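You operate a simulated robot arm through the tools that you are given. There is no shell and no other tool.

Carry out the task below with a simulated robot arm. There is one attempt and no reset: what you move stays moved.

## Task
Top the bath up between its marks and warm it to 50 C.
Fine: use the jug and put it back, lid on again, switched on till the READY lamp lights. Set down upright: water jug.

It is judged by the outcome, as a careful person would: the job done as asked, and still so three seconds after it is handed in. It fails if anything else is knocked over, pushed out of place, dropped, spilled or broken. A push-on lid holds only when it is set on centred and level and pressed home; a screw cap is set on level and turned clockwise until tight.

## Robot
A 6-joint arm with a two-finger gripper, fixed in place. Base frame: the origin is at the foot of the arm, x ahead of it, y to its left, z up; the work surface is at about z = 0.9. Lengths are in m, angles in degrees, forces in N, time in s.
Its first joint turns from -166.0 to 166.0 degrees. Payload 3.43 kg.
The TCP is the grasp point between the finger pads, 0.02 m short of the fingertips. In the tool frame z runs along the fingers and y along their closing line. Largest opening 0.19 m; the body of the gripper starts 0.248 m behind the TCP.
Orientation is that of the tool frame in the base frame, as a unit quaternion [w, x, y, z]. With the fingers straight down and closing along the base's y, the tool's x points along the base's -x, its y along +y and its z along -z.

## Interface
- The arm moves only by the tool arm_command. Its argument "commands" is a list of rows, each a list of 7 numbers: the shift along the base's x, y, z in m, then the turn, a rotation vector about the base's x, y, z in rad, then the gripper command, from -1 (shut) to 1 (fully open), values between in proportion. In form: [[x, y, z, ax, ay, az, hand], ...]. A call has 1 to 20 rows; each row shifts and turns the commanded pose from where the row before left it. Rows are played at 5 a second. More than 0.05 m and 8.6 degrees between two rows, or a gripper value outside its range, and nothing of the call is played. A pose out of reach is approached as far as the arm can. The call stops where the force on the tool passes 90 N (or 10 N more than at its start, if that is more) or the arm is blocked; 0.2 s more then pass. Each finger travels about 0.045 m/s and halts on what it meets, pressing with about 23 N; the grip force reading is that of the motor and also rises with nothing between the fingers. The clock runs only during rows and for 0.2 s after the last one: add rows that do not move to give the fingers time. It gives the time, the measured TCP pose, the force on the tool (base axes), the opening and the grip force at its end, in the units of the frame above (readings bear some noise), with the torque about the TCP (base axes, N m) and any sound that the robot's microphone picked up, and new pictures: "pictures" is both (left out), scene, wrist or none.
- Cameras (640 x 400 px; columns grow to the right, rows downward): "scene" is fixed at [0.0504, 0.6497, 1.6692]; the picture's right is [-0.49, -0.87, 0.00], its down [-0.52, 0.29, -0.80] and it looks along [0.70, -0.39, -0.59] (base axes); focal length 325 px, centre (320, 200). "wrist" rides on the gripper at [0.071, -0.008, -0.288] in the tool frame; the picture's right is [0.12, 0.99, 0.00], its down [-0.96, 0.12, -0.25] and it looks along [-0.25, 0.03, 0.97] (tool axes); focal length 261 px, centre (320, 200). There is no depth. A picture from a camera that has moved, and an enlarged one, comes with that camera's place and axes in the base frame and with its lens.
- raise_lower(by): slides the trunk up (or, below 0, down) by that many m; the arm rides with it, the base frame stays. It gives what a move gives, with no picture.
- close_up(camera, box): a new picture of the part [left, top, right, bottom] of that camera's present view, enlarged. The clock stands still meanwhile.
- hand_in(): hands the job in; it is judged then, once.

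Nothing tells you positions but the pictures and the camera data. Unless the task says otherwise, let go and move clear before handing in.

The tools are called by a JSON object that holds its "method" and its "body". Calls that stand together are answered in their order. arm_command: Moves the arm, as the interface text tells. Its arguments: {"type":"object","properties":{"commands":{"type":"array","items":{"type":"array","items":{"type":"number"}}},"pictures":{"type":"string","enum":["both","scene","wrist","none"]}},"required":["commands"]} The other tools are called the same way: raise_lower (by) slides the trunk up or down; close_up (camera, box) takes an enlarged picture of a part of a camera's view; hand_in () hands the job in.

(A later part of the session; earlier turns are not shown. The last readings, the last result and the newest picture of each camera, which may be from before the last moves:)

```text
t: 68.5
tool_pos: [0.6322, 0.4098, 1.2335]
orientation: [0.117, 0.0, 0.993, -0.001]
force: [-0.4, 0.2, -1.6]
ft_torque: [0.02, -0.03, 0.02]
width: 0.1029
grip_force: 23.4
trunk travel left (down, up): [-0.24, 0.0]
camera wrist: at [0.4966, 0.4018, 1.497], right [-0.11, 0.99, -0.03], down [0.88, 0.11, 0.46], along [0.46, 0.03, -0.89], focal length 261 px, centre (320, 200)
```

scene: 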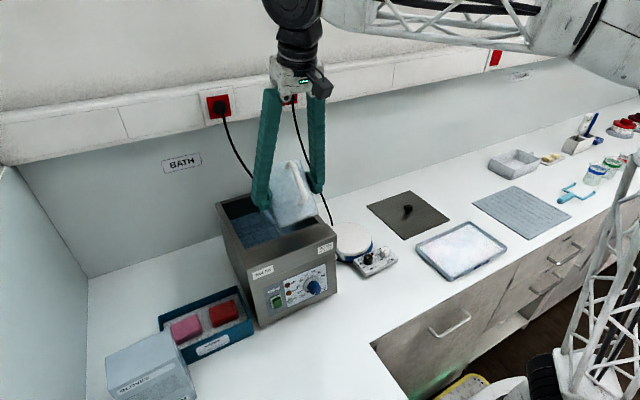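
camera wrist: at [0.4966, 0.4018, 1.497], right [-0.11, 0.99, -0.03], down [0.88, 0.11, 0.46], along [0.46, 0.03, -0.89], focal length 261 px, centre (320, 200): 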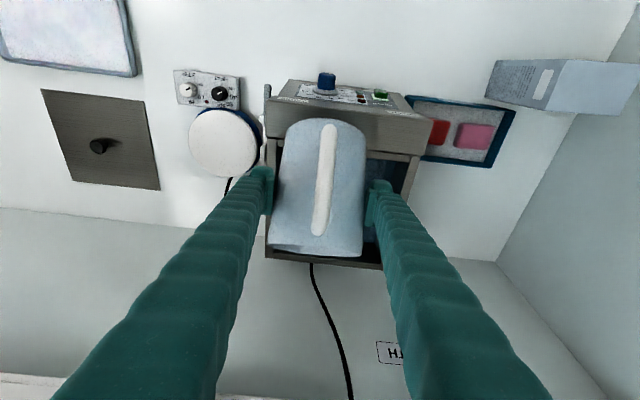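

The jug is essentially empty (about 1.6 N). I'll finish righting it and check the level before carrying it back.

{"method": "arm_command", "body": {"commands": [[0, 0, 0.003, 0, -0.1, 0, -1], [0, 0, 0.003, 0, -0.1, 0, -1], [0, 0, 0.002, 0, -0.1, 0, -1], [0, 0, 0, 0, -0.1, 0, -1], [0, 0, 0, 0, -0.1, 0, -1], [0, 0, 0, 0, -0.1, 0, -1], [0, 0, 0, 0, -0.1, 0, -1], [0, 0, 0, 0, -0.11, 0, -1], [0, 0, 0, 0, 0, 0, -1], [0.008, -0.02, 0, 0, 0, 0, -1], [0.01, -0.03, 0, 0, 0, 0, -1], [0.01, -0.03, 0, 0, 0, 0, -1], [0.01, -0.03, 0, 0, 0, 0, -1], [0.01, -0.03, 0, 0, 0, 0, -1], [0.01, -0.03, 0, 0, 0, 0, -1], [0.01, -0.03, 0, 0, 0, 0, -1], [0, 0, 0, 0, 0, 0, -1]]}}

{"method": "close_up", "body": {"camera": "scene", "box": [210, 175, 340, 255]}}

{"method": "close_up", "body": {"camera": "scene", "box": [230, 195, 290, 240]}}

```text
t: 72.1
tool_pos: [0.6998, 0.2104, 1.2392]
orientation: [0.498, 0.001, 0.867, 0.0]
force: [0.2, -0.5, -2.2]
ft_torque: [0.02, -0.01, 0.0]
width: 0.1029
grip_force: 23.3
trunk travel left (down, up): [-0.24, 0.0]
camera wrist: at [0.4149, 0.2026, 1.3243], right [-0.06, 0.99, -0.1], down [0.27, 0.11, 0.96], along [0.96, 0.03, -0.28], focal length 261 px, centre (320, 200)
```

scene: 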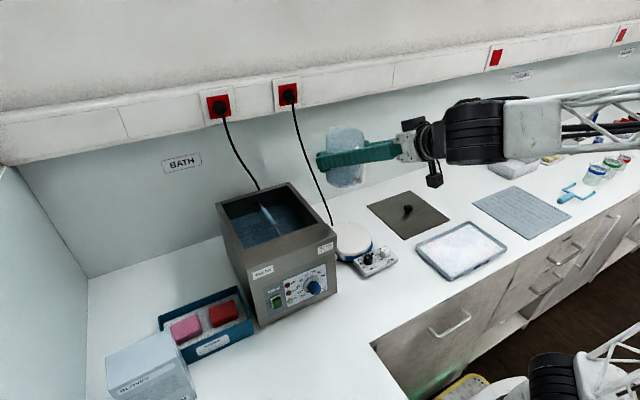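
wrist: 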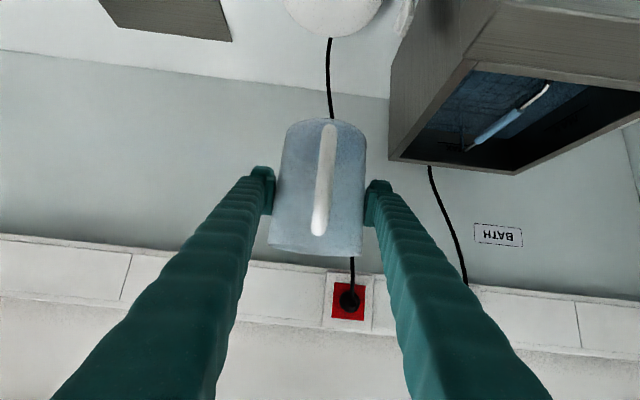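

```text
4.92 times, centred on (275, 215) of scene
camera zoom: at [0.0504, 0.6497, 1.6692], right [-0.49, -0.87, 0.0], down [-0.52, 0.29, -0.8], along [0.7, -0.39, -0.59], focal length 1601 px, centre (542, 126)
```

zoom: 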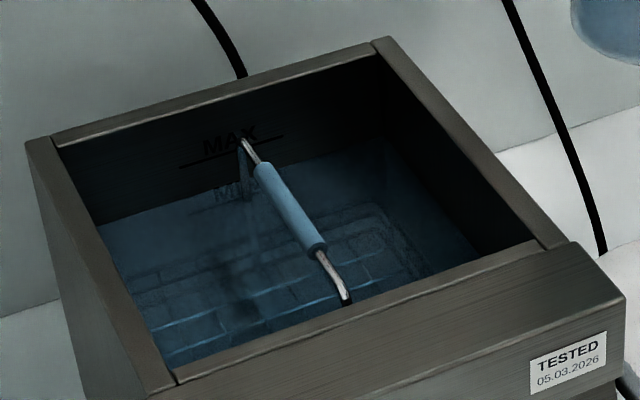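

```text
8.89 times, centred on (260, 218) of scene
camera zoom: at [0.0504, 0.6497, 1.6692], right [-0.49, -0.87, 0.0], down [-0.52, 0.29, -0.8], along [0.7, -0.39, -0.59], focal length 2891 px, centre (853, 44)
```

zoom: 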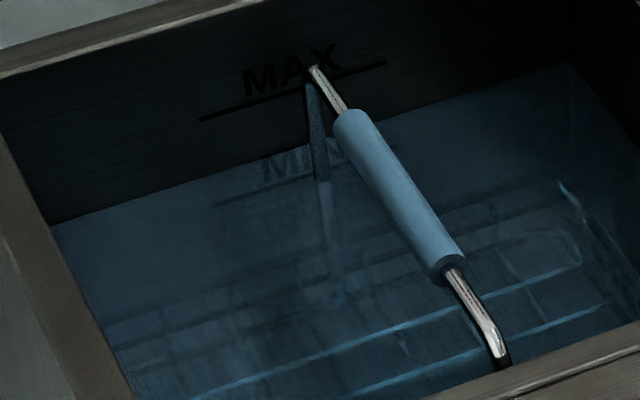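

The water sits between the marks, roughly a third up from MIN. Now I'll carry the jug back along the same route.

{"method": "arm_command", "body": {"commands": [[0.008, -0.025, -0.008, 0, 0, 0, -1], [0.008, -0.03, -0.01, 0, 0, 0, -1], [0.01, -0.03, -0.01, 0, 0, 0, -1], [0.01, -0.03, -0.01, 0, 0, 0, -1], [0.01, -0.03, -0.01, 0, 0, 0, -1], [0.01, -0.03, -0.01, 0, 0, 0, -1], [0, -0.035, -0.008, 0, 0, 0, -1], [0, -0.035, 0, 0, 0, 0, -1], [-0.01, -0.035, 0, 0, 0, 0, -1], [-0.01, -0.035, 0, 0, 0, 0, -1], [-0.01, -0.035, 0, 0, 0, 0, -1], [-0.01, -0.035, 0, 0, 0, 0, -1], [-0.002, -0.035, 0, 0, 0, 0, -1], [0, -0.035, 0, 0, 0, 0, -1], [0, -0.035, 0, 0, 0, 0, -1], [0, -0.035, 0, 0, 0, 0, -1], [0, -0.035, 0, 0, 0, 0, -1], [0, -0.035, 0, 0, 0, 0, -1], [0, -0.02, 0, 0, 0, 0, -1], [0, 0, 0, 0, 0, 0, -1]]}}

```text
t: 76.3
tool_pos: [0.7135, -0.4067, 1.1764]
orientation: [0.498, 0.001, 0.867, 0.0]
force: [0.3, 0.4, -2.2]
ft_torque: [0.03, -0.02, -0.02]
width: 0.1029
grip_force: 22.9
trunk travel left (down, up): [-0.24, 0.0]
camera wrist: at [0.4292, -0.4142, 1.2598], right [-0.06, 0.99, -0.1], down [0.27, 0.11, 0.96], along [0.96, 0.03, -0.28], focal length 261 px, centre (320, 200)
```

scene: 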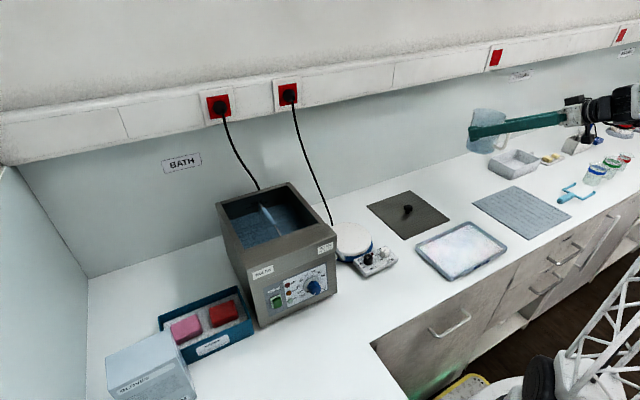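
wrist: 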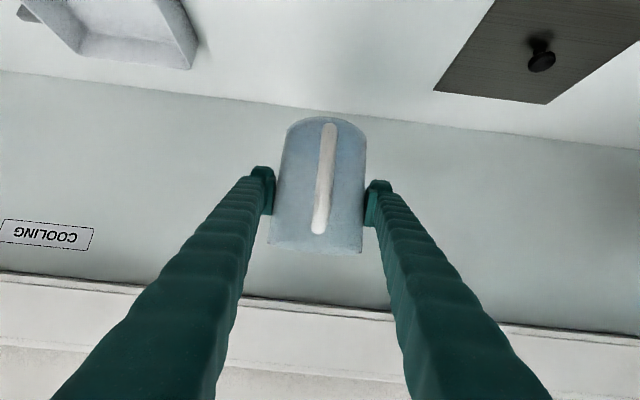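

{"method": "close_up", "body": {"camera": "scene", "box": [440, 80, 600, 180]}}

{"method": "close_up", "body": {"camera": "wrist", "box": [230, 90, 410, 270]}}

```text
4.00 times, centred on (520, 130) of scene
camera zoom: at [0.0504, 0.6497, 1.6692], right [-0.49, -0.87, 0.0], down [-0.52, 0.29, -0.8], along [0.7, -0.39, -0.59], focal length 1301 px, centre (-480, 480)
```

zoom: 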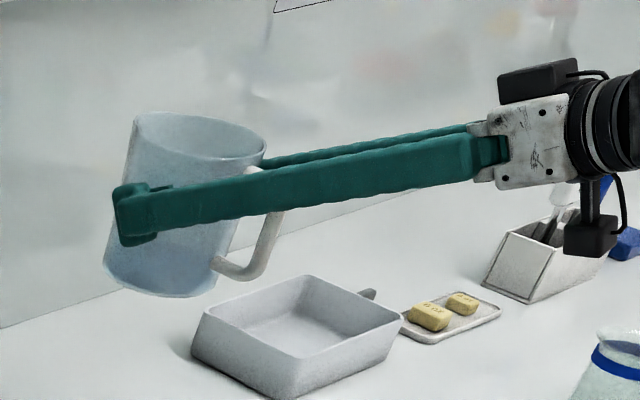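

```text
2.22 times, centred on (320, 180) of wrist
camera zoom: at [0.4292, -0.4142, 1.2598], right [-0.06, 0.99, -0.1], down [0.27, 0.11, 0.96], along [0.96, 0.03, -0.28], focal length 579 px, centre (320, 244)
```

zoom: 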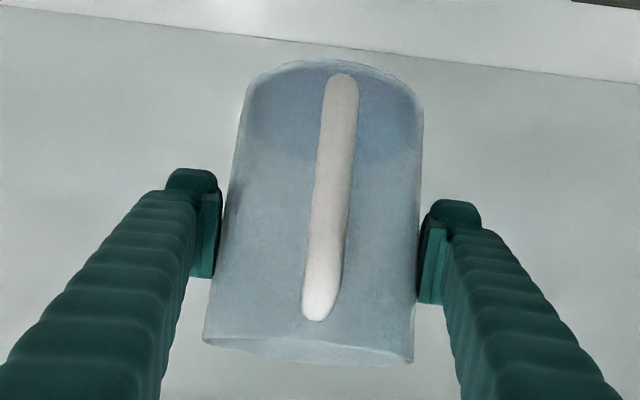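

The jug is upright in the grip with only a little water left. I'll lower it over its original spot, finishing in small steps.

{"method": "arm_command", "body": {"commands": [[0, -0.004, -0.03, 0, 0, 0, -1], [0, 0, -0.03, 0, 0, 0, -1], [0, 0, -0.03, 0, 0, 0, -1], [0, 0, -0.03, 0, 0, 0, -1], [0, 0, -0.03, 0, 0, 0, -1], [0, 0, -0.02, 0, 0, 0, -1], [0, 0, -0.01, 0, 0, 0, -1], [0, 0, -0.006, 0, 0, 0, -1], [0, 0, -0.004, 0, 0, 0, -1], [0, 0, 0, 0, 0, 0, -1]]}}

{"method": "close_up", "body": {"camera": "scene", "box": [430, 120, 590, 220]}}

```text
t: 78.5
tool_pos: [0.7137, -0.411, 0.9831]
orientation: [0.5, 0.0, 0.866, 0.0]
force: [1.0, 0.3, -1.6]
ft_torque: [0.01, -0.02, 0.0]
width: 0.1029
grip_force: 22.9
trunk travel left (down, up): [-0.24, 0.0]
camera wrist: at [0.4294, -0.4177, 1.0685], right [-0.06, 0.99, -0.1], down [0.27, 0.11, 0.96], along [0.96, 0.03, -0.28], focal length 261 px, centre (320, 200)
```

scene: 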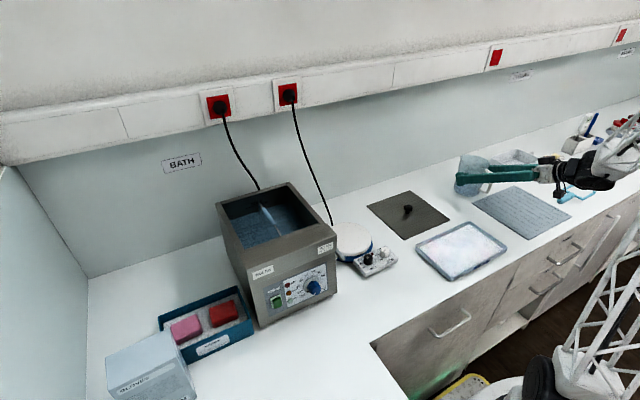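
wrist: 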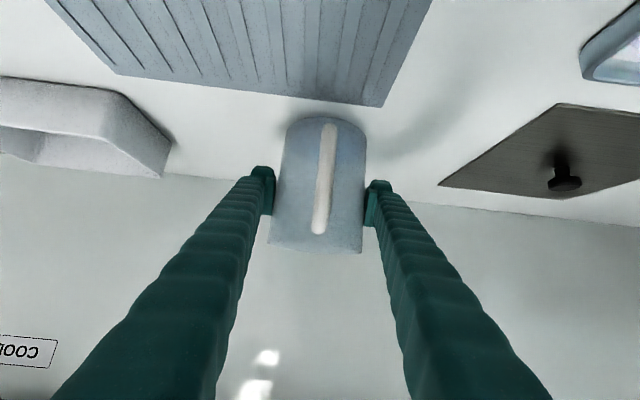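

```text
4.00 times, centred on (510, 170) of scene
camera zoom: at [0.0504, 0.6497, 1.6692], right [-0.49, -0.87, 0.0], down [-0.52, 0.29, -0.8], along [0.7, -0.39, -0.59], focal length 1301 px, centre (-440, 320)
```

zoom: 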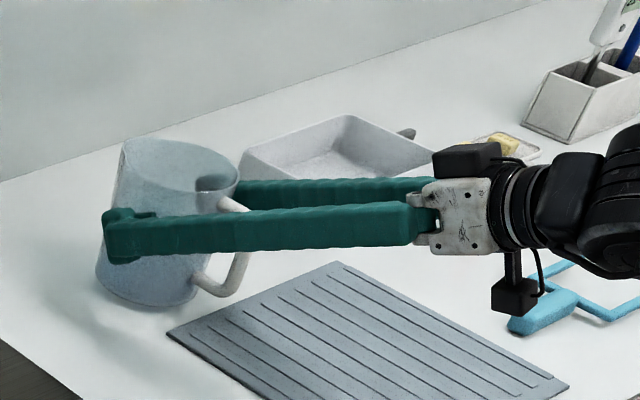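

{"method": "arm_command", "body": {"commands": [[0, 0, -0.003, 0, 0, 0, -1], [0, 0, -0.002, 0, 0, 0, -1], [0, 0, -0.002, 0, 0, 0, -1], [0, 0, 0, 0, 0, 0, -1]], "pictures": "none"}}

```text
t: 79.5
tool_pos: [0.714, -0.4101, 0.9781]
orientation: [0.499, 0.001, 0.867, 0.0]
force: [0.9, -0.2, 0.9]
ft_torque: [-0.02, -0.23, 0.01]
width: 0.103
grip_force: 23.1
trunk travel left (down, up): [-0.24, 0.0]
```

First contact is on the spout side, so the jug leans very slightly forward. I'll level it a touch before releasing.

{"method": "arm_command", "body": {"commands": [[0, 0, 0, 0, -0.02, 0, -1], [0, 0, 0, 0, 0, 0, -1]], "pictures": "none"}}

{"method": "arm_command", "body": {"commands": [[0, 0, 0, 0, -0.02, 0, -1], [0, 0, -0.001, 0, 0, 0, -1], [0, 0, 0, 0, 0, 0, -1]], "pictures": "none"}}

```text
t: 80.1
tool_pos: [0.7145, -0.41, 0.9776]
orientation: [0.508, 0.001, 0.862, 0.0]
force: [1.5, 1.0, 10.4]
ft_torque: [0.03, 0.52, -0.03]
width: 0.1028
grip_force: 23.0
trunk travel left (down, up): [-0.24, 0.0]
```

```text
t: 80.9
tool_pos: [0.7142, -0.4091, 0.9784]
orientation: [0.515, 0.002, 0.857, -0.001]
force: [5.4, -2.7, 13.6]
ft_torque: [0.01, 0.29, 0.0]
width: 0.1024
grip_force: 23.2
trunk travel left (down, up): [-0.24, 0.0]
```

That slightly overshot, so I'll back off to the flat pose between the two and check.

{"method": "arm_command", "body": {"commands": [[0, 0, 0.001, 0, 0.015, 0, -1], [0, 0, 0.0005, 0, 0.015, 0, -1], [0, 0, 0, 0, 0, 0, -1]]}}

{"method": "close_up", "body": {"camera": "scene", "box": [430, 120, 590, 220]}}

```text
t: 81.7
tool_pos: [0.7134, -0.4094, 0.9782]
orientation: [0.502, 0.0, 0.865, 0.0]
force: [0.9, -0.1, -1.5]
ft_torque: [0.01, 0.03, 0.03]
width: 0.1021
grip_force: 23.2
trunk travel left (down, up): [-0.24, 0.0]
camera wrist: at [0.4285, -0.4173, 1.0596], right [-0.06, 0.99, -0.1], down [0.26, 0.11, 0.96], along [0.96, 0.03, -0.27], focal length 261 px, centre (320, 200)
```

scene: 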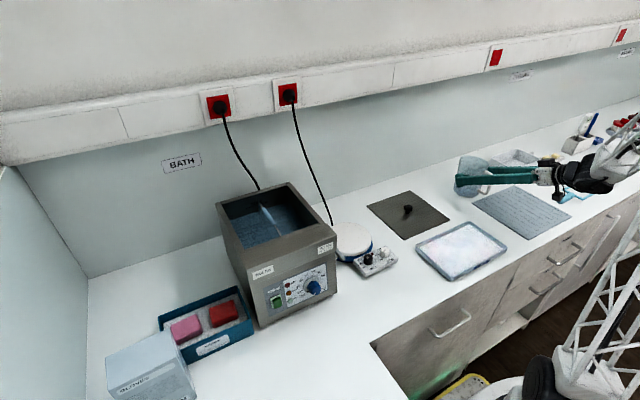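
wrist: 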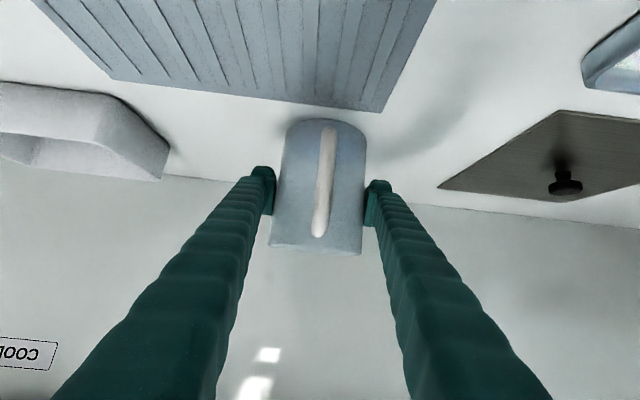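

```text
4.00 times, centred on (510, 170) of scene
camera zoom: at [0.0504, 0.6497, 1.6692], right [-0.49, -0.87, 0.0], down [-0.52, 0.29, -0.8], along [0.7, -0.39, -0.59], focal length 1301 px, centre (-440, 320)
```

zoom: 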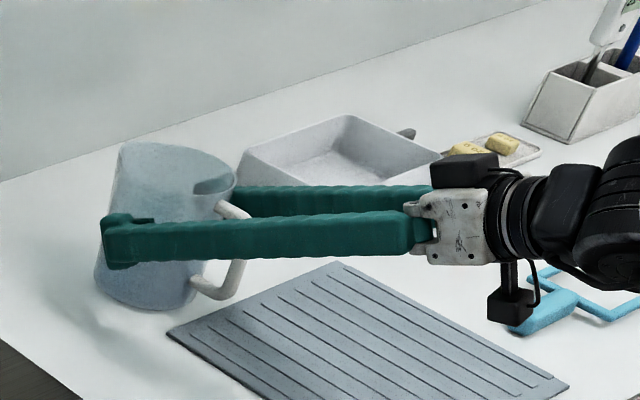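

{"method": "arm_command", "body": {"commands": [[0, 0, -0.001, 0, 0, 0, -1], [0, 0, 0, 0, 0, 0, -1]], "pictures": "none"}}

```text
t: 82.3
tool_pos: [0.7122, -0.4096, 0.9771]
orientation: [0.502, 0.001, 0.865, 0.0]
force: [0.4, 1.1, -2.0]
ft_torque: [-0.01, -0.01, 0.03]
width: 0.1021
grip_force: 22.9
trunk travel left (down, up): [-0.24, 0.0]
```

{"method": "arm_command", "body": {"commands": [[0, 0, -0.001, 0, 0, 0, -1], [0, 0, 0, 0, 0, 0, -1]], "pictures": "none"}}

```text
t: 82.9
tool_pos: [0.7147, -0.4087, 0.9774]
orientation: [0.503, 0.001, 0.864, 0.0]
force: [-0.8, -0.6, 6.7]
ft_torque: [-0.04, -0.38, -0.07]
width: 0.1022
grip_force: 23.0
trunk travel left (down, up): [-0.24, 0.0]
```

It is resting on the bench now, so I'll open the fingers and check that it stands.

{"method": "arm_command", "body": {"commands": [[0, 0, 0, 0, 0, 0, 0.1], [0, 0, 0, 0, 0, 0, 0.2], [0, 0, 0, 0, 0, 0, 0.4], [0, 0, 0, 0, 0, 0, 0.6], [0, 0, 0, 0, 0, 0, 0.79], [0, 0, 0, 0, 0, 0, 0.79], [0, 0, 0, 0, 0, 0, 0.79]]}}

{"method": "close_up", "body": {"camera": "scene", "box": [430, 120, 590, 220]}}

```text
t: 84.5
tool_pos: [0.7139, -0.4091, 0.9768]
orientation: [0.503, 0.001, 0.864, -0.001]
force: [0.9, 1.0, 0.1]
ft_torque: [0.01, 0.03, -0.02]
width: 0.1702
grip_force: 0.1
trunk travel left (down, up): [-0.24, 0.0]
camera wrist: at [0.4288, -0.417, 1.0579], right [-0.06, 0.99, -0.1], down [0.26, 0.11, 0.96], along [0.96, 0.03, -0.27], focal length 261 px, centre (320, 200)
```

scene: 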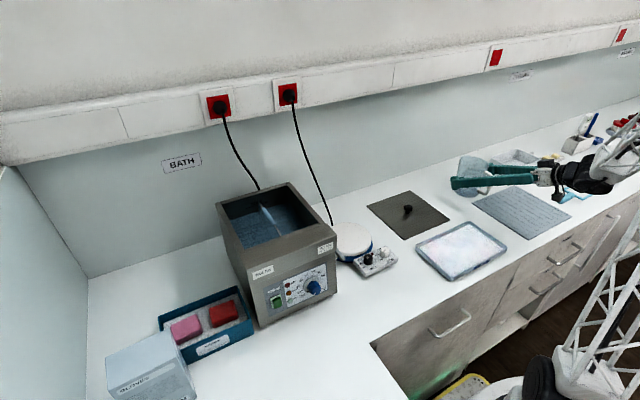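
wrist: 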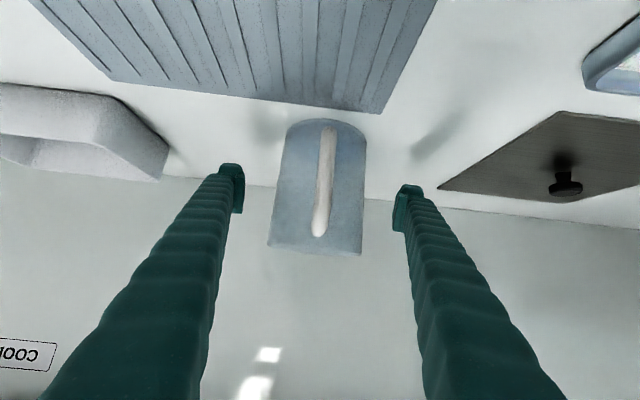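

```text
4.00 times, centred on (510, 170) of scene
camera zoom: at [0.0504, 0.6497, 1.6692], right [-0.49, -0.87, 0.0], down [-0.52, 0.29, -0.8], along [0.7, -0.39, -0.59], focal length 1301 px, centre (-440, 320)
```

zoom: 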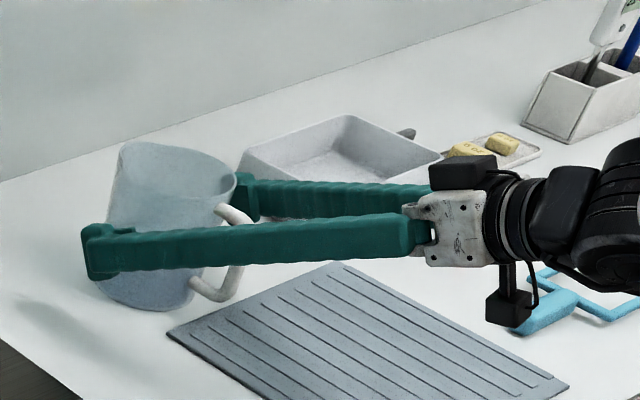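

The jug stands on its own spot. I'll back out along the approach line, rise, and turn the tool down again.

{"method": "arm_command", "body": {"commands": [[-0.025, 0, 0.0145, 0, 0, 0, 0.79], [-0.025, 0, 0.0145, 0, 0, 0, 0.79], [-0.025, 0, 0.0145, 0, 0, 0, 0.79], [-0.025, 0, 0.0145, 0, 0, 0, 0.79], [0, 0, 0.035, 0, 0, 0, 0.79], [0, 0, 0.035, 0, 0, 0, 0.79], [0, 0, 0.035, 0, 0, 0, 0.79], [0.006, 0, 0.01, 0, 0.13, 0, 0.79], [0.006, 0, 0.01, 0, 0.13, 0, 0.79], [0.006, 0, 0.01, 0, 0.13, 0, 0.5], [0.006, 0, 0.01, 0, 0.13, 0, 0.2], [0.006, 0, 0, 0, 0.13, 0, 0], [0.006, 0, 0, 0, 0.13, 0, -0.2], [0.006, 0, 0, 0, 0.13, 0, -0.4], [0.006, 0, 0, 0, 0.144, 0, -0.4], [0, 0, 0, 0, 0, 0, -0.4]]}}

{"method": "close_up", "body": {"camera": "scene", "box": [430, 120, 590, 220]}}

```text
t: 87.9
tool_pos: [0.6609, -0.4104, 1.1786]
orientation: [-0.001, 0.0, 1.0, 0.0]
force: [-0.2, 0.3, 0.0]
ft_torque: [0.04, 0.1, -0.01]
width: 0.0571
grip_force: 0.0
trunk travel left (down, up): [-0.24, 0.0]
camera wrist: at [0.5916, -0.4177, 1.4665], right [-0.12, 0.99, 0.0], down [0.96, 0.11, 0.24], along [0.24, 0.03, -0.97], focal length 261 px, centre (320, 200)
```

scene: 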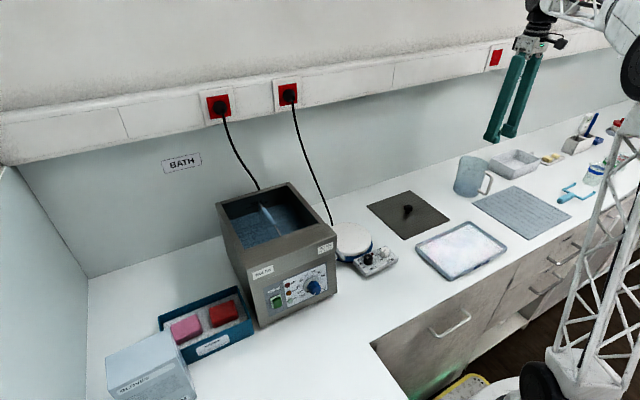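
wrist: 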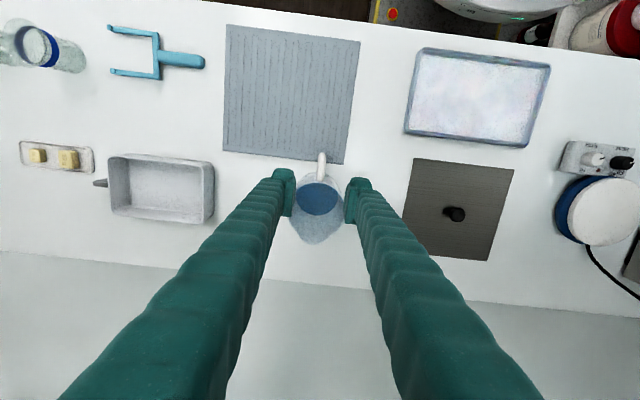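

```text
4.00 times, centred on (510, 170) of scene
camera zoom: at [0.0504, 0.6497, 1.6692], right [-0.49, -0.87, 0.0], down [-0.52, 0.29, -0.8], along [0.7, -0.39, -0.59], focal length 1301 px, centre (-440, 320)
```

zoom: 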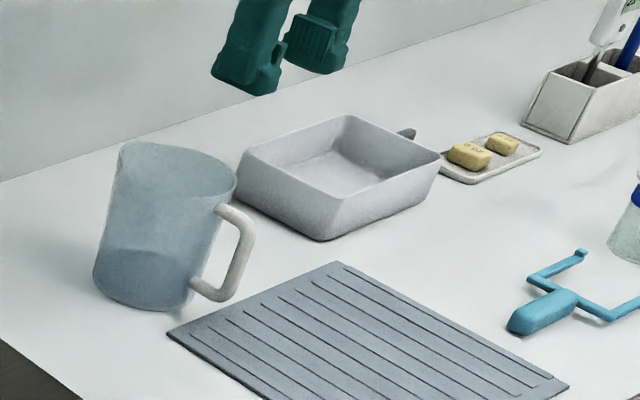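

The jug is upright at its place. Next I'll move above the lid's knob at about (0.7265, -0.101).

{"method": "arm_command", "body": {"commands": [[0.0082, 0.0387, 0, 0, 0, 0, -0.4], [0.0082, 0.0387, 0, 0, 0, 0, -0.4], [0.0082, 0.0387, 0, 0, 0, 0, -0.4], [0.0082, 0.0387, 0, 0, 0, 0, -0.4], [0.0082, 0.0387, 0, 0, 0, 0, -0.4], [0.0082, 0.0387, 0, 0, 0, 0, -0.4], [0.0082, 0.0387, 0, 0, 0, 0, -0.4], [0.0082, 0.0387, 0, 0, 0, 0, -0.4], [0, 0, -0.04, 0, 0, 0, -0.4], [0, 0, -0.04, 0, 0, 0, -0.4], [0, 0, -0.04, 0, 0, 0, -0.4], [0, 0, -0.04, 0, 0, 0, -0.4], [0, 0, 0, 0, 0, 0, -0.4]]}}

{"method": "close_up", "body": {"camera": "wrist", "box": [240, 130, 400, 230]}}

```text
t: 90.7
tool_pos: [0.7275, -0.0996, 1.0218]
orientation: [-0.001, 0.0, 1.0, -0.001]
force: [0.8, -0.7, 0.0]
ft_torque: [0.0, 0.04, -0.01]
width: 0.0572
grip_force: 0.0
trunk travel left (down, up): [-0.24, 0.0]
camera wrist: at [0.6565, -0.1067, 1.3089], right [-0.12, 0.99, 0.0], down [0.96, 0.11, 0.25], along [0.24, 0.03, -0.97], focal length 261 px, centre (320, 200)
```

scene: 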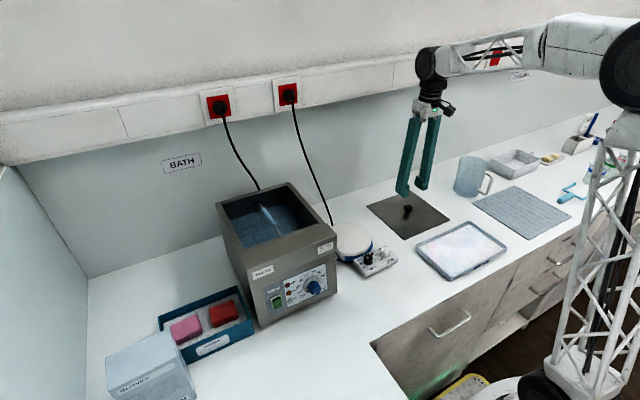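
wrist: 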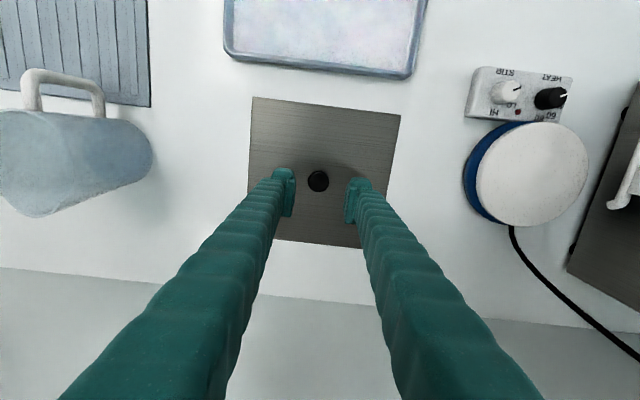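

```text
4.00 times, centred on (320, 180) of wrist
camera zoom: at [0.6565, -0.1067, 1.3089], right [-0.12, 0.99, 0.0], down [0.96, 0.11, 0.25], along [0.24, 0.03, -0.97], focal length 1043 px, centre (320, 280)
```

zoom: 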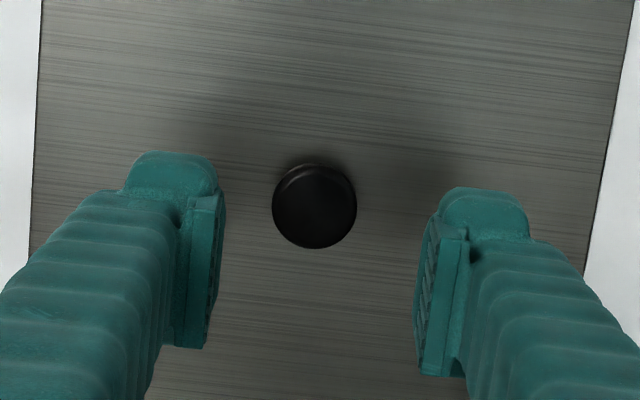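

The knob is centred between the fingers. I'll lower onto it and grip at the same height as before.

{"method": "arm_command", "body": {"commands": [[-0.001, -0.001, -0.035, 0, 0, 0, -0.4], [0, 0, -0.035, 0, 0, 0, -0.4], [0, 0, -0.024, 0, 0, 0, -0.4], [0, 0, 0, 0, 0, 0, -0.4], [0, 0, 0, 0, 0, 0, -1], [0, 0, 0, 0, 0, 0, -1], [0, 0, 0, 0, 0, 0, -1], [0, 0, 0, 0, 0, 0, -1]], "pictures": "none"}}

```text
t: 92.5
tool_pos: [0.7269, -0.1009, 0.9269]
orientation: [-0.001, -0.001, 1.0, 0.0]
force: [-0.3, -0.2, 0.5]
ft_torque: [0.0, 0.04, 0.02]
width: 0.031
grip_force: 23.1
trunk travel left (down, up): [-0.24, 0.0]
```

Gripped. I'll lift the lid and carry it back above the bath.

{"method": "arm_command", "body": {"commands": [[0, 0, 0.02, 0, 0, 0, -1], [0, 0, 0.04, 0, 0, 0, -1], [0, 0, 0.04, 0, 0, 0, -1], [0, 0, 0.04, 0, 0, 0, -1], [0, 0, 0.04, 0, 0, 0, -1], [0, 0.02, 0.04, 0, 0, 0, -1], [0, 0.035, 0.04, 0, 0, 0, -1], [0, 0.04, 0.02, 0, 0, 0, -1], [0, 0.04, 0, 0, 0, 0, -1], [0, 0.04, 0, 0, 0, 0, -1], [0, 0.04, 0, 0, 0, 0, -1], [-0.002, 0.04, 0, 0, 0, 0, -1], [-0.002, 0.04, 0, 0, 0, 0, -1], [-0.002, 0.04, 0, 0, 0, 0, -1], [-0.002, 0.04, 0, 0, 0, 0, -1], [-0.002, 0.04, 0, 0, 0, 0, -1], [0, 0.04, 0, 0, 0, 0, -1], [0, 0.04, 0, 0, 0, 0, -1], [0, 0.04, 0, 0, 0, 0, -1], [0, 0, 0, 0, 0, 0, -1]]}}

```text
refused: row 7 steps farther than a row can; nothing moved
```

{"method": "arm_command", "body": {"commands": [[0, 0, 0.02, 0, 0, 0, -1], [0, 0, 0.04, 0, 0, 0, -1], [0, 0, 0.045, 0, 0, 0, -1], [0, 0, 0.045, 0, 0, 0, -1], [0, 0, 0.045, 0, 0, 0, -1], [0, 0.02, 0.045, 0, 0, 0, -1], [0, 0.035, 0.03, 0, 0, 0, -1], [0, 0.04, 0.01, 0, 0, 0, -1], [0, 0.04, 0, 0, 0, 0, -1], [0, 0.04, 0, 0, 0, 0, -1], [0, 0.04, 0, 0, 0, 0, -1], [-0.002, 0.04, 0, 0, 0, 0, -1], [-0.002, 0.04, 0, 0, 0, 0, -1], [-0.002, 0.04, 0, 0, 0, 0, -1], [-0.002, 0.04, 0, 0, 0, 0, -1], [-0.002, 0.04, 0, 0, 0, 0, -1], [0, 0.04, 0, 0, 0, 0, -1], [0, 0.04, 0, 0, 0, 0, -1], [0, 0.04, 0, 0, 0, 0, -1], [0, 0, 0, 0, 0, 0, -1]]}}

```text
t: 96.7
tool_pos: [0.7196, 0.435, 1.2055]
orientation: [0.0, 0.001, 1.0, -0.001]
force: [0.4, 0.5, -3.6]
ft_torque: [-0.08, 0.05, 0.03]
width: 0.0309
grip_force: 23.4
trunk travel left (down, up): [-0.24, 0.0]
camera wrist: at [0.6485, 0.4274, 1.4932], right [-0.12, 0.99, 0.0], down [0.96, 0.11, 0.25], along [0.24, 0.03, -0.97], focal length 261 px, centre (320, 200)
```

scene: 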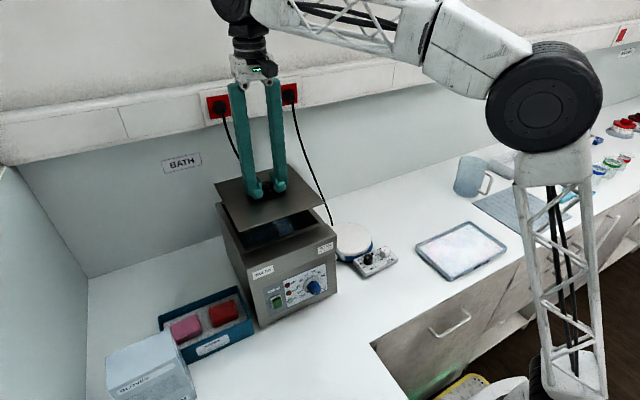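
wrist: 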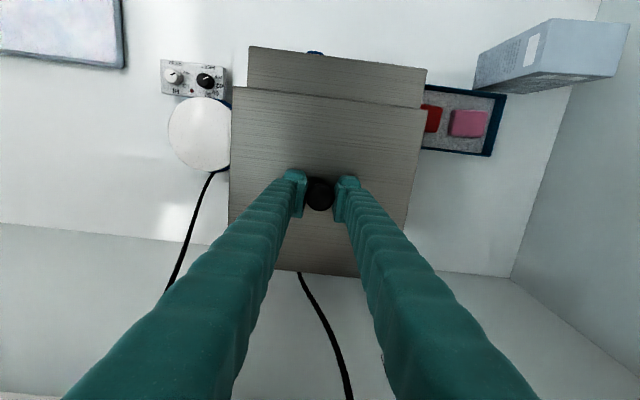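

{"method": "arm_command", "body": {"commands": [[-0.003, 0.0042, 0, 0, 0, 0, -1], [0, 0, -0.02, 0, 0, 0, -1], [0, 0, -0.015, 0, 0, 0, -1], [0, 0, -0.01, 0, 0, 0, -1], [0, 0, 0, 0, 0, 0, -1], [0, 0, 0, 0, 0, 0, -1]]}}

{"method": "close_up", "body": {"camera": "scene", "box": [210, 165, 340, 255]}}

{"method": "close_up", "body": {"camera": "wrist", "box": [210, 20, 460, 290]}}

```text
t: 98.1
tool_pos: [0.714, 0.4396, 1.1618]
orientation: [-0.001, 0.0, 1.0, 0.0]
force: [-0.2, 0.3, -2.1]
ft_torque: [-0.01, 0.0, 0.01]
width: 0.0309
grip_force: 23.6
trunk travel left (down, up): [-0.24, 0.0]
camera wrist: at [0.6436, 0.4317, 1.4496], right [-0.12, 0.99, 0.0], down [0.96, 0.11, 0.25], along [0.24, 0.03, -0.97], focal length 261 px, centre (320, 200)
```

scene: 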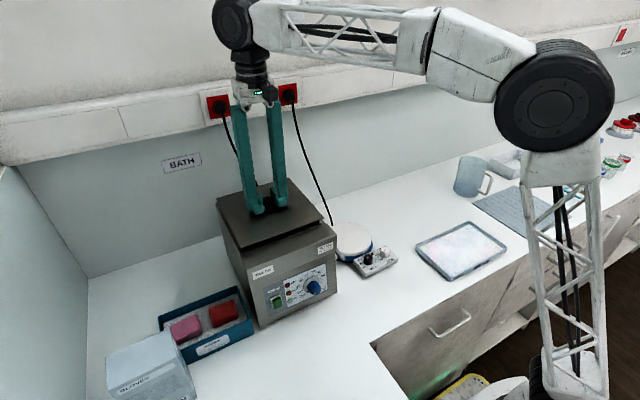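
wrist: 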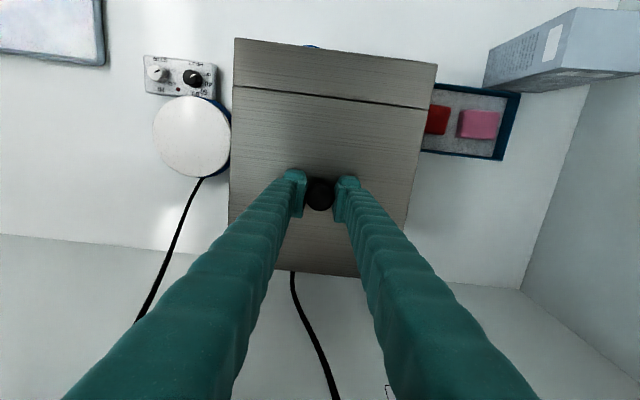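

```text
4.44 times, centred on (275, 210) of scene
camera zoom: at [0.0504, 0.6497, 1.6692], right [-0.49, -0.87, 0.0], down [-0.52, 0.29, -0.8], along [0.7, -0.39, -0.59], focal length 1446 px, centre (520, 156)
```

zoom: 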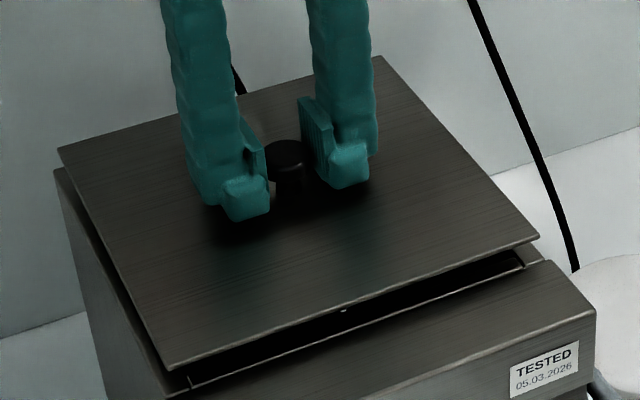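

```text
1.48 times, centred on (335, 155) of wrist
camera zoom: at [0.6436, 0.4317, 1.4496], right [-0.12, 0.99, 0.0], down [0.96, 0.11, 0.25], along [0.24, 0.03, -0.97], focal length 386 px, centre (298, 267)
```

zoom: 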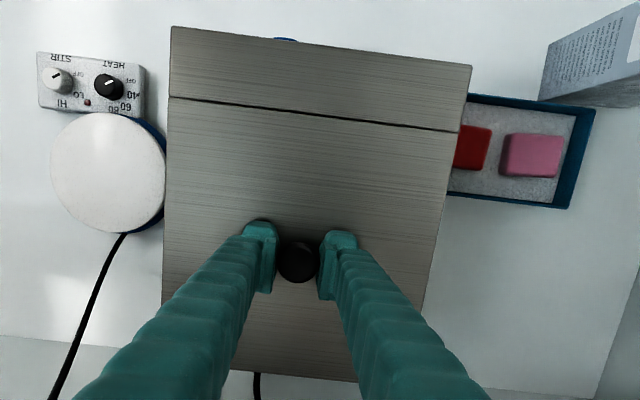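

I'll nudge +2 mm in x and lower to just above seated height (TCP 1.147), then check the gap before pressing.

{"method": "arm_command", "body": {"commands": [[0.002, 0, -0.005, 0, 0, 0, -1], [0, 0, -0.004, 0, 0, 0, -1], [0, 0, -0.002, 0, 0, 0, -1], [0, 0, 0, 0, 0, 0, -1], [0, 0, 0, 0, 0, 0, -1]]}}

{"method": "close_up", "body": {"camera": "scene", "box": [210, 165, 340, 255]}}

{"method": "close_up", "body": {"camera": "wrist", "box": [210, 20, 460, 290]}}

```text
t: 99.3
tool_pos: [0.7155, 0.4379, 1.1504]
orientation: [-0.001, -0.001, 1.0, 0.0]
force: [0.1, 1.0, -2.9]
ft_torque: [0.02, -0.01, -0.03]
width: 0.0308
grip_force: 22.8
trunk travel left (down, up): [-0.24, 0.0]
camera wrist: at [0.645, 0.4309, 1.4379], right [-0.12, 0.99, 0.0], down [0.96, 0.11, 0.25], along [0.24, 0.03, -0.97], focal length 261 px, centre (320, 200)
```

scene: 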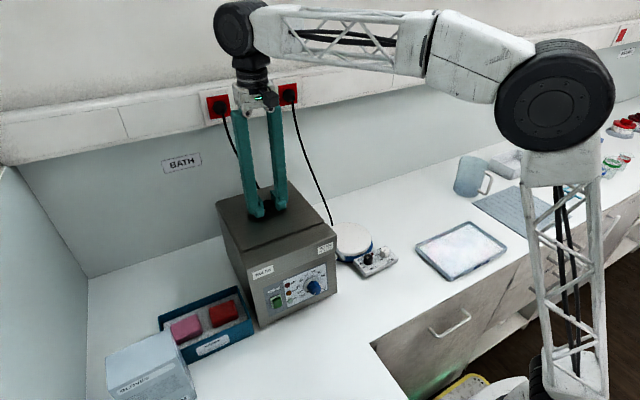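
wrist: 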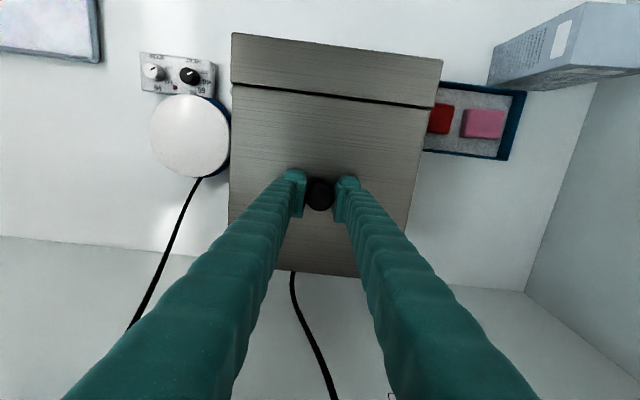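

```text
4.44 times, centred on (275, 210) of scene
camera zoom: at [0.0504, 0.6497, 1.6692], right [-0.49, -0.87, 0.0], down [-0.52, 0.29, -0.8], along [0.7, -0.39, -0.59], focal length 1446 px, centre (520, 156)
```

zoom: 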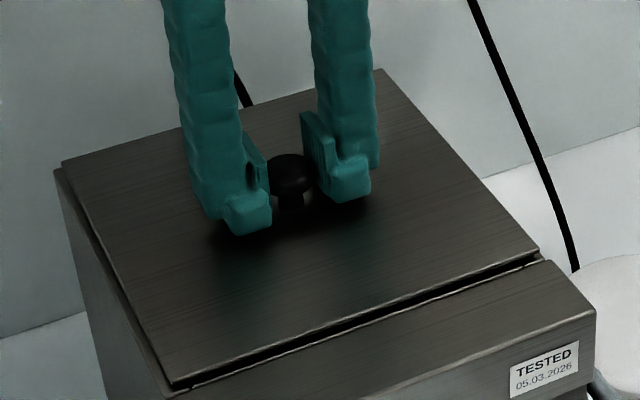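

```text
1.48 times, centred on (335, 155) of wrist
camera zoom: at [0.645, 0.4309, 1.4379], right [-0.12, 0.99, 0.0], down [0.96, 0.11, 0.25], along [0.24, 0.03, -0.97], focal length 386 px, centre (298, 267)
```

zoom: 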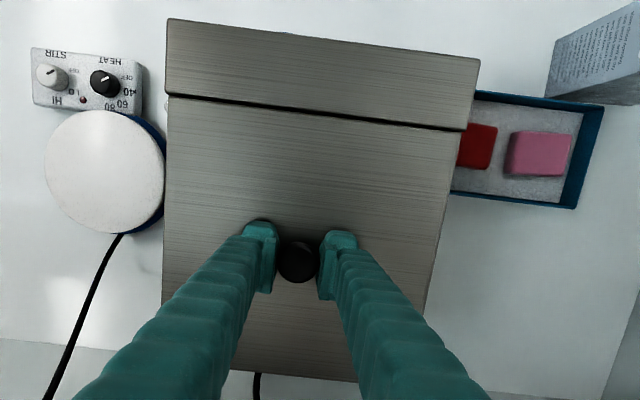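

The lid is level and aligned about 3 mm above its seat. I'll lower it home.

{"method": "arm_command", "body": {"commands": [[0.0005, 0.001, -0.0015, 0, 0, 0, -1], [0, 0, -0.0015, 0, 0, 0, -1], [0, 0, -0.0015, 0, 0, 0, -1], [0, 0, 0, 0, 0, 0, -1]], "pictures": "none"}}

```text
t: 100.3
tool_pos: [0.7158, 0.4387, 1.1467]
orientation: [0.0, 0.001, 1.0, 0.001]
force: [3.3, 2.1, 11.1]
ft_torque: [0.01, 0.0, 0.0]
width: 0.0306
grip_force: 23.8
trunk travel left (down, up): [-0.24, 0.0]
```

{"method": "arm_command", "body": {"commands": [[0, 0, -0.001, 0, 0, 0, -1], [0, 0, -0.001, 0, 0, 0, -1], [0, 0, -0.001, 0, 0, 0, -1], [0, 0, 0, 0, 0, 0, -1]]}}

{"method": "close_up", "body": {"camera": "scene", "box": [210, 165, 340, 255]}}

```text
t: 101.3
tool_pos: [0.7164, 0.44, 1.1438]
orientation: [0.0, 0.0, 1.0, 0.0]
force: [-0.7, 3.9, 22.1]
ft_torque: [0.03, -0.02, 0.03]
width: 0.0282
grip_force: 23.0
trunk travel left (down, up): [-0.24, 0.0]
camera wrist: at [0.6447, 0.4313, 1.4315], right [-0.12, 0.99, 0.0], down [0.96, 0.12, 0.25], along [0.25, 0.03, -0.97], focal length 261 px, centre (320, 200)
```

scene: 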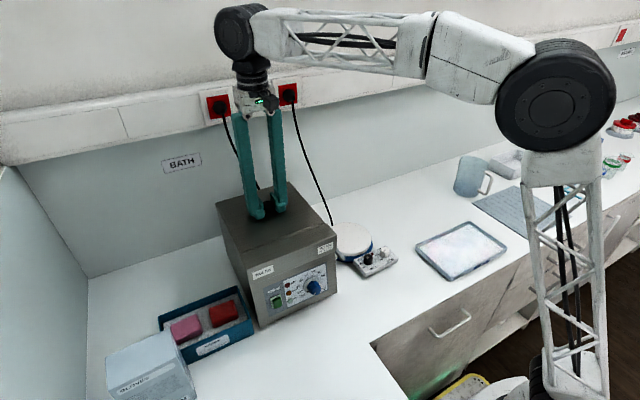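
wrist: 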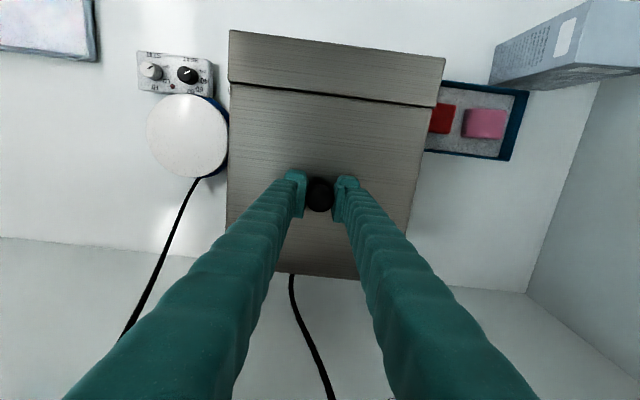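

```text
4.44 times, centred on (275, 210) of scene
camera zoom: at [0.0504, 0.6497, 1.6692], right [-0.49, -0.87, 0.0], down [-0.52, 0.29, -0.8], along [0.7, -0.39, -0.59], focal length 1446 px, centre (520, 156)
```

zoom: 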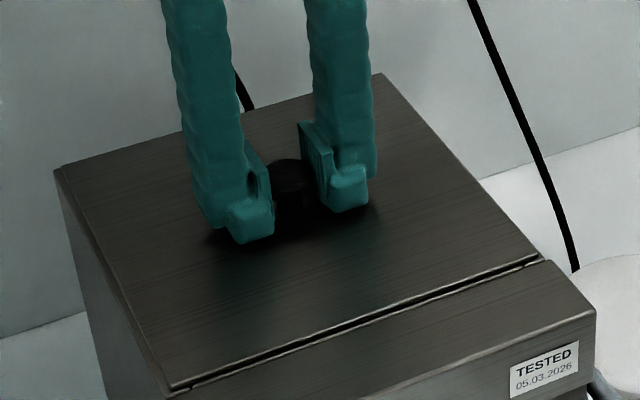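

The lid is seated flush. I'll release, close the fingers above the knob, and press down on the knob top to be sure it's home.

{"method": "arm_command", "body": {"commands": [[0, 0, 0.001, 0, 0, 0, -0.6], [0, 0, 0, 0, 0, 0, -0.4], [0, 0, 0, 0, 0, 0, -0.4], [0, 0, 0, 0, 0, 0, -0.4], [0, 0, 0.03, 0, 0, 0, -0.4], [0, 0, 0.03, 0, 0, 0, -0.4], [0, 0, 0, 0, 0, 0, -1], [0, 0, 0, 0, 0, 0, -1], [0, 0, 0, 0, 0, 0, -1], [0, 0, 0, 0, 0, 0, -1], [0, 0, -0.015, 0, 0, 0, -1], [0, 0, -0.006, 0, 0, 0, -1], [0, 0, 0, 0, 0, 0, -1]]}}

{"method": "close_up", "body": {"camera": "scene", "box": [210, 165, 340, 255]}}

```text
t: 104.1
tool_pos: [0.7169, 0.44, 1.1824]
orientation: [0.0, 0.0, 1.0, 0.0]
force: [-1.1, -0.1, -0.4]
ft_torque: [-0.01, 0.02, 0.01]
width: 0.0004
grip_force: 23.0
trunk travel left (down, up): [-0.24, 0.0]
camera wrist: at [0.6457, 0.4323, 1.4695], right [-0.12, 0.99, 0.0], down [0.96, 0.11, 0.25], along [0.24, 0.03, -0.97], focal length 261 px, centre (320, 200)
```

scene: 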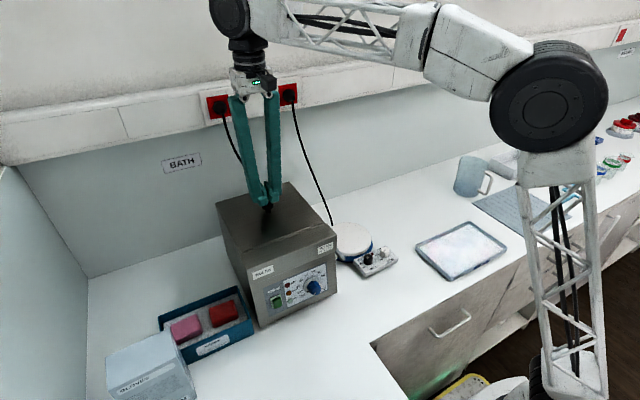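
wrist: 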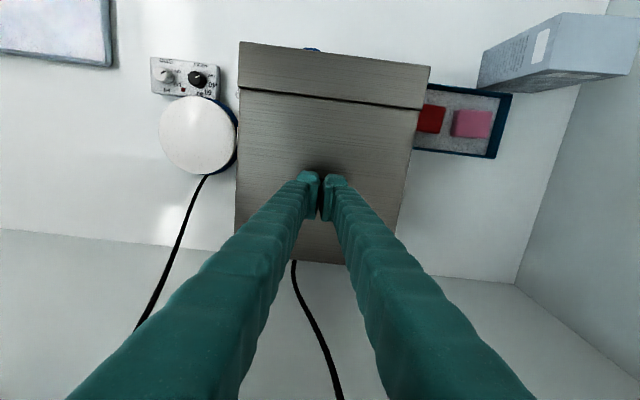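

```text
4.44 times, centred on (275, 210) of scene
camera zoom: at [0.0504, 0.6497, 1.6692], right [-0.49, -0.87, 0.0], down [-0.52, 0.29, -0.8], along [0.7, -0.39, -0.59], focal length 1446 px, centre (520, 156)
```

zoom: 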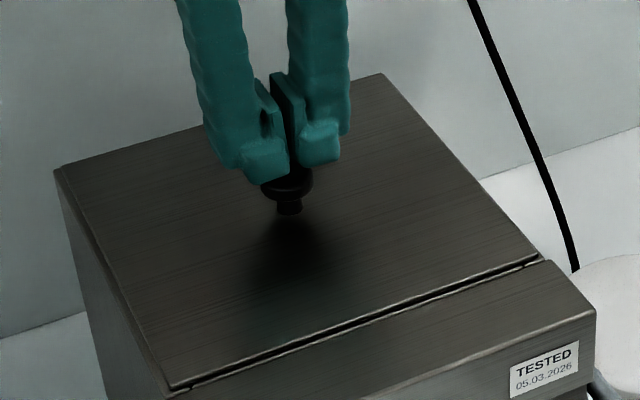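

{"method": "arm_command", "body": {"commands": [[0, 0, -0.003, 0, 0, 0, -1], [0, 0, -0.002, 0, 0, 0, -1], [0, 0, -0.002, 0, 0, 0, -1], [0, 0, -0.002, 0, 0, 0, -1], [0, 0, 0, 0, 0, 0, -1]], "pictures": "none"}}

```text
t: 105.3
tool_pos: [0.7165, 0.4402, 1.1729]
orientation: [-0.001, 0.0, 1.0, -0.001]
force: [-1.5, -0.3, -0.5]
ft_torque: [-0.01, 0.02, 0.0]
width: 0.0
grip_force: 23.3
trunk travel left (down, up): [-0.24, 0.0]
```

{"method": "arm_command", "body": {"commands": [[0, 0, -0.002, 0, 0, 0, -1], [0, 0, -0.002, 0, 0, 0, -1], [0, 0, 0, 0, 0, 0, -1]], "pictures": "none"}}

```text
t: 106.1
tool_pos: [0.7158, 0.4393, 1.1711]
orientation: [0.001, 0.001, 1.0, 0.0]
force: [2.4, 1.2, 11.9]
ft_torque: [0.02, -0.05, 0.01]
width: 0.0059
grip_force: 23.3
trunk travel left (down, up): [-0.24, 0.0]
```

{"method": "arm_command", "body": {"commands": [[0, 0, -0.002, 0, 0, 0, -1], [0, 0, -0.002, 0, 0, 0, -1], [0, 0, 0, 0, 0, 0, -1]], "pictures": "none"}}

```text
t: 106.9
tool_pos: [0.7148, 0.439, 1.1706]
orientation: [0.003, 0.0, 1.0, 0.001]
force: [11.7, 7.8, 70.2]
ft_torque: [0.03, -0.07, -0.13]
width: 0.0059
grip_force: 23.5
trunk travel left (down, up): [-0.24, 0.0]
```

Pressed home firmly (70 N). I'll rise off and inspect the lid.

{"method": "arm_command", "body": {"commands": [[0, 0, 0.004, 0, 0, 0, -1], [0, 0, 0.03, 0, 0, 0, -1], [0, 0, 0.03, 0, 0, 0, -1], [0, 0, 0, 0, 0, 0, -1]]}}

{"method": "close_up", "body": {"camera": "scene", "box": [205, 175, 345, 330]}}

{"method": "close_up", "body": {"camera": "scene", "box": [260, 260, 340, 316]}}

```text
t: 107.9
tool_pos: [0.7178, 0.4398, 1.2291]
orientation: [-0.001, 0.001, 1.0, -0.001]
force: [0.5, 0.4, -0.4]
ft_torque: [0.02, 0.01, -0.03]
width: 0.0002
grip_force: 22.9
trunk travel left (down, up): [-0.24, 0.0]
camera wrist: at [0.6464, 0.4322, 1.5171], right [-0.12, 0.99, 0.0], down [0.96, 0.11, 0.25], along [0.24, 0.03, -0.97], focal length 261 px, centre (320, 200)
```

scene: 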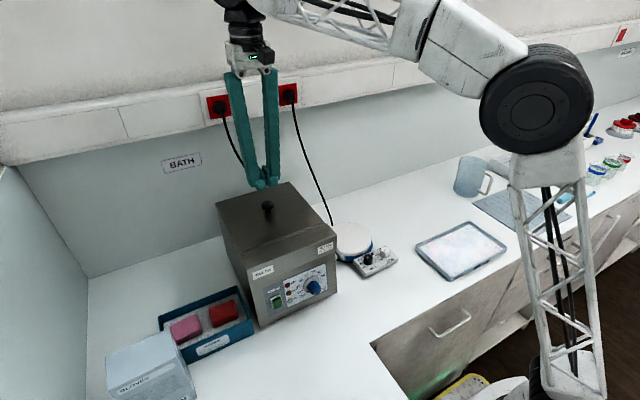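
wrist: 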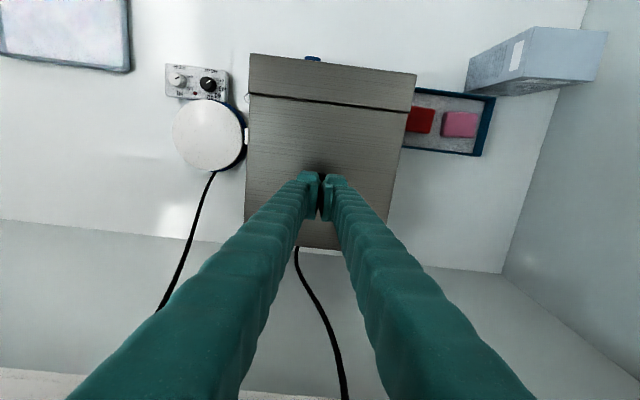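

```text
2.58 times, centred on (275, 252) of scene
camera zoom: at [0.0504, 0.6497, 1.6692], right [-0.49, -0.87, 0.0], down [-0.52, 0.29, -0.8], along [0.7, -0.39, -0.59], focal length 839 px, centre (436, 64)
```

zoom: 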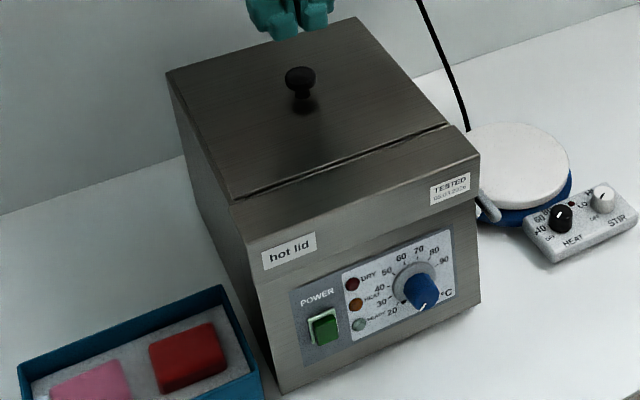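

```text
7.14 times, centred on (300, 288) of scene
camera zoom: at [0.0504, 0.6497, 1.6692], right [-0.49, -0.87, 0.0], down [-0.52, 0.29, -0.8], along [0.7, -0.39, -0.59], focal length 2323 px, centre (463, -429)
```

zoom: 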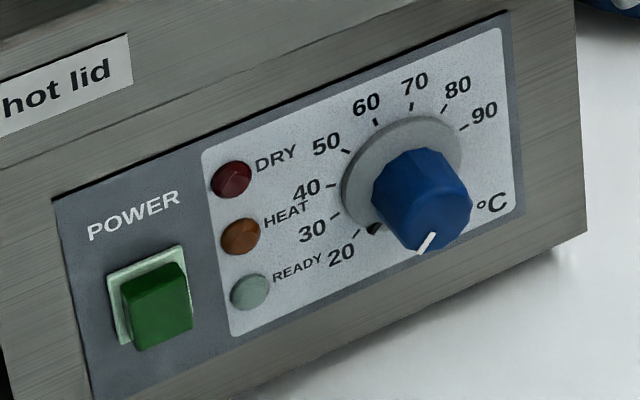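

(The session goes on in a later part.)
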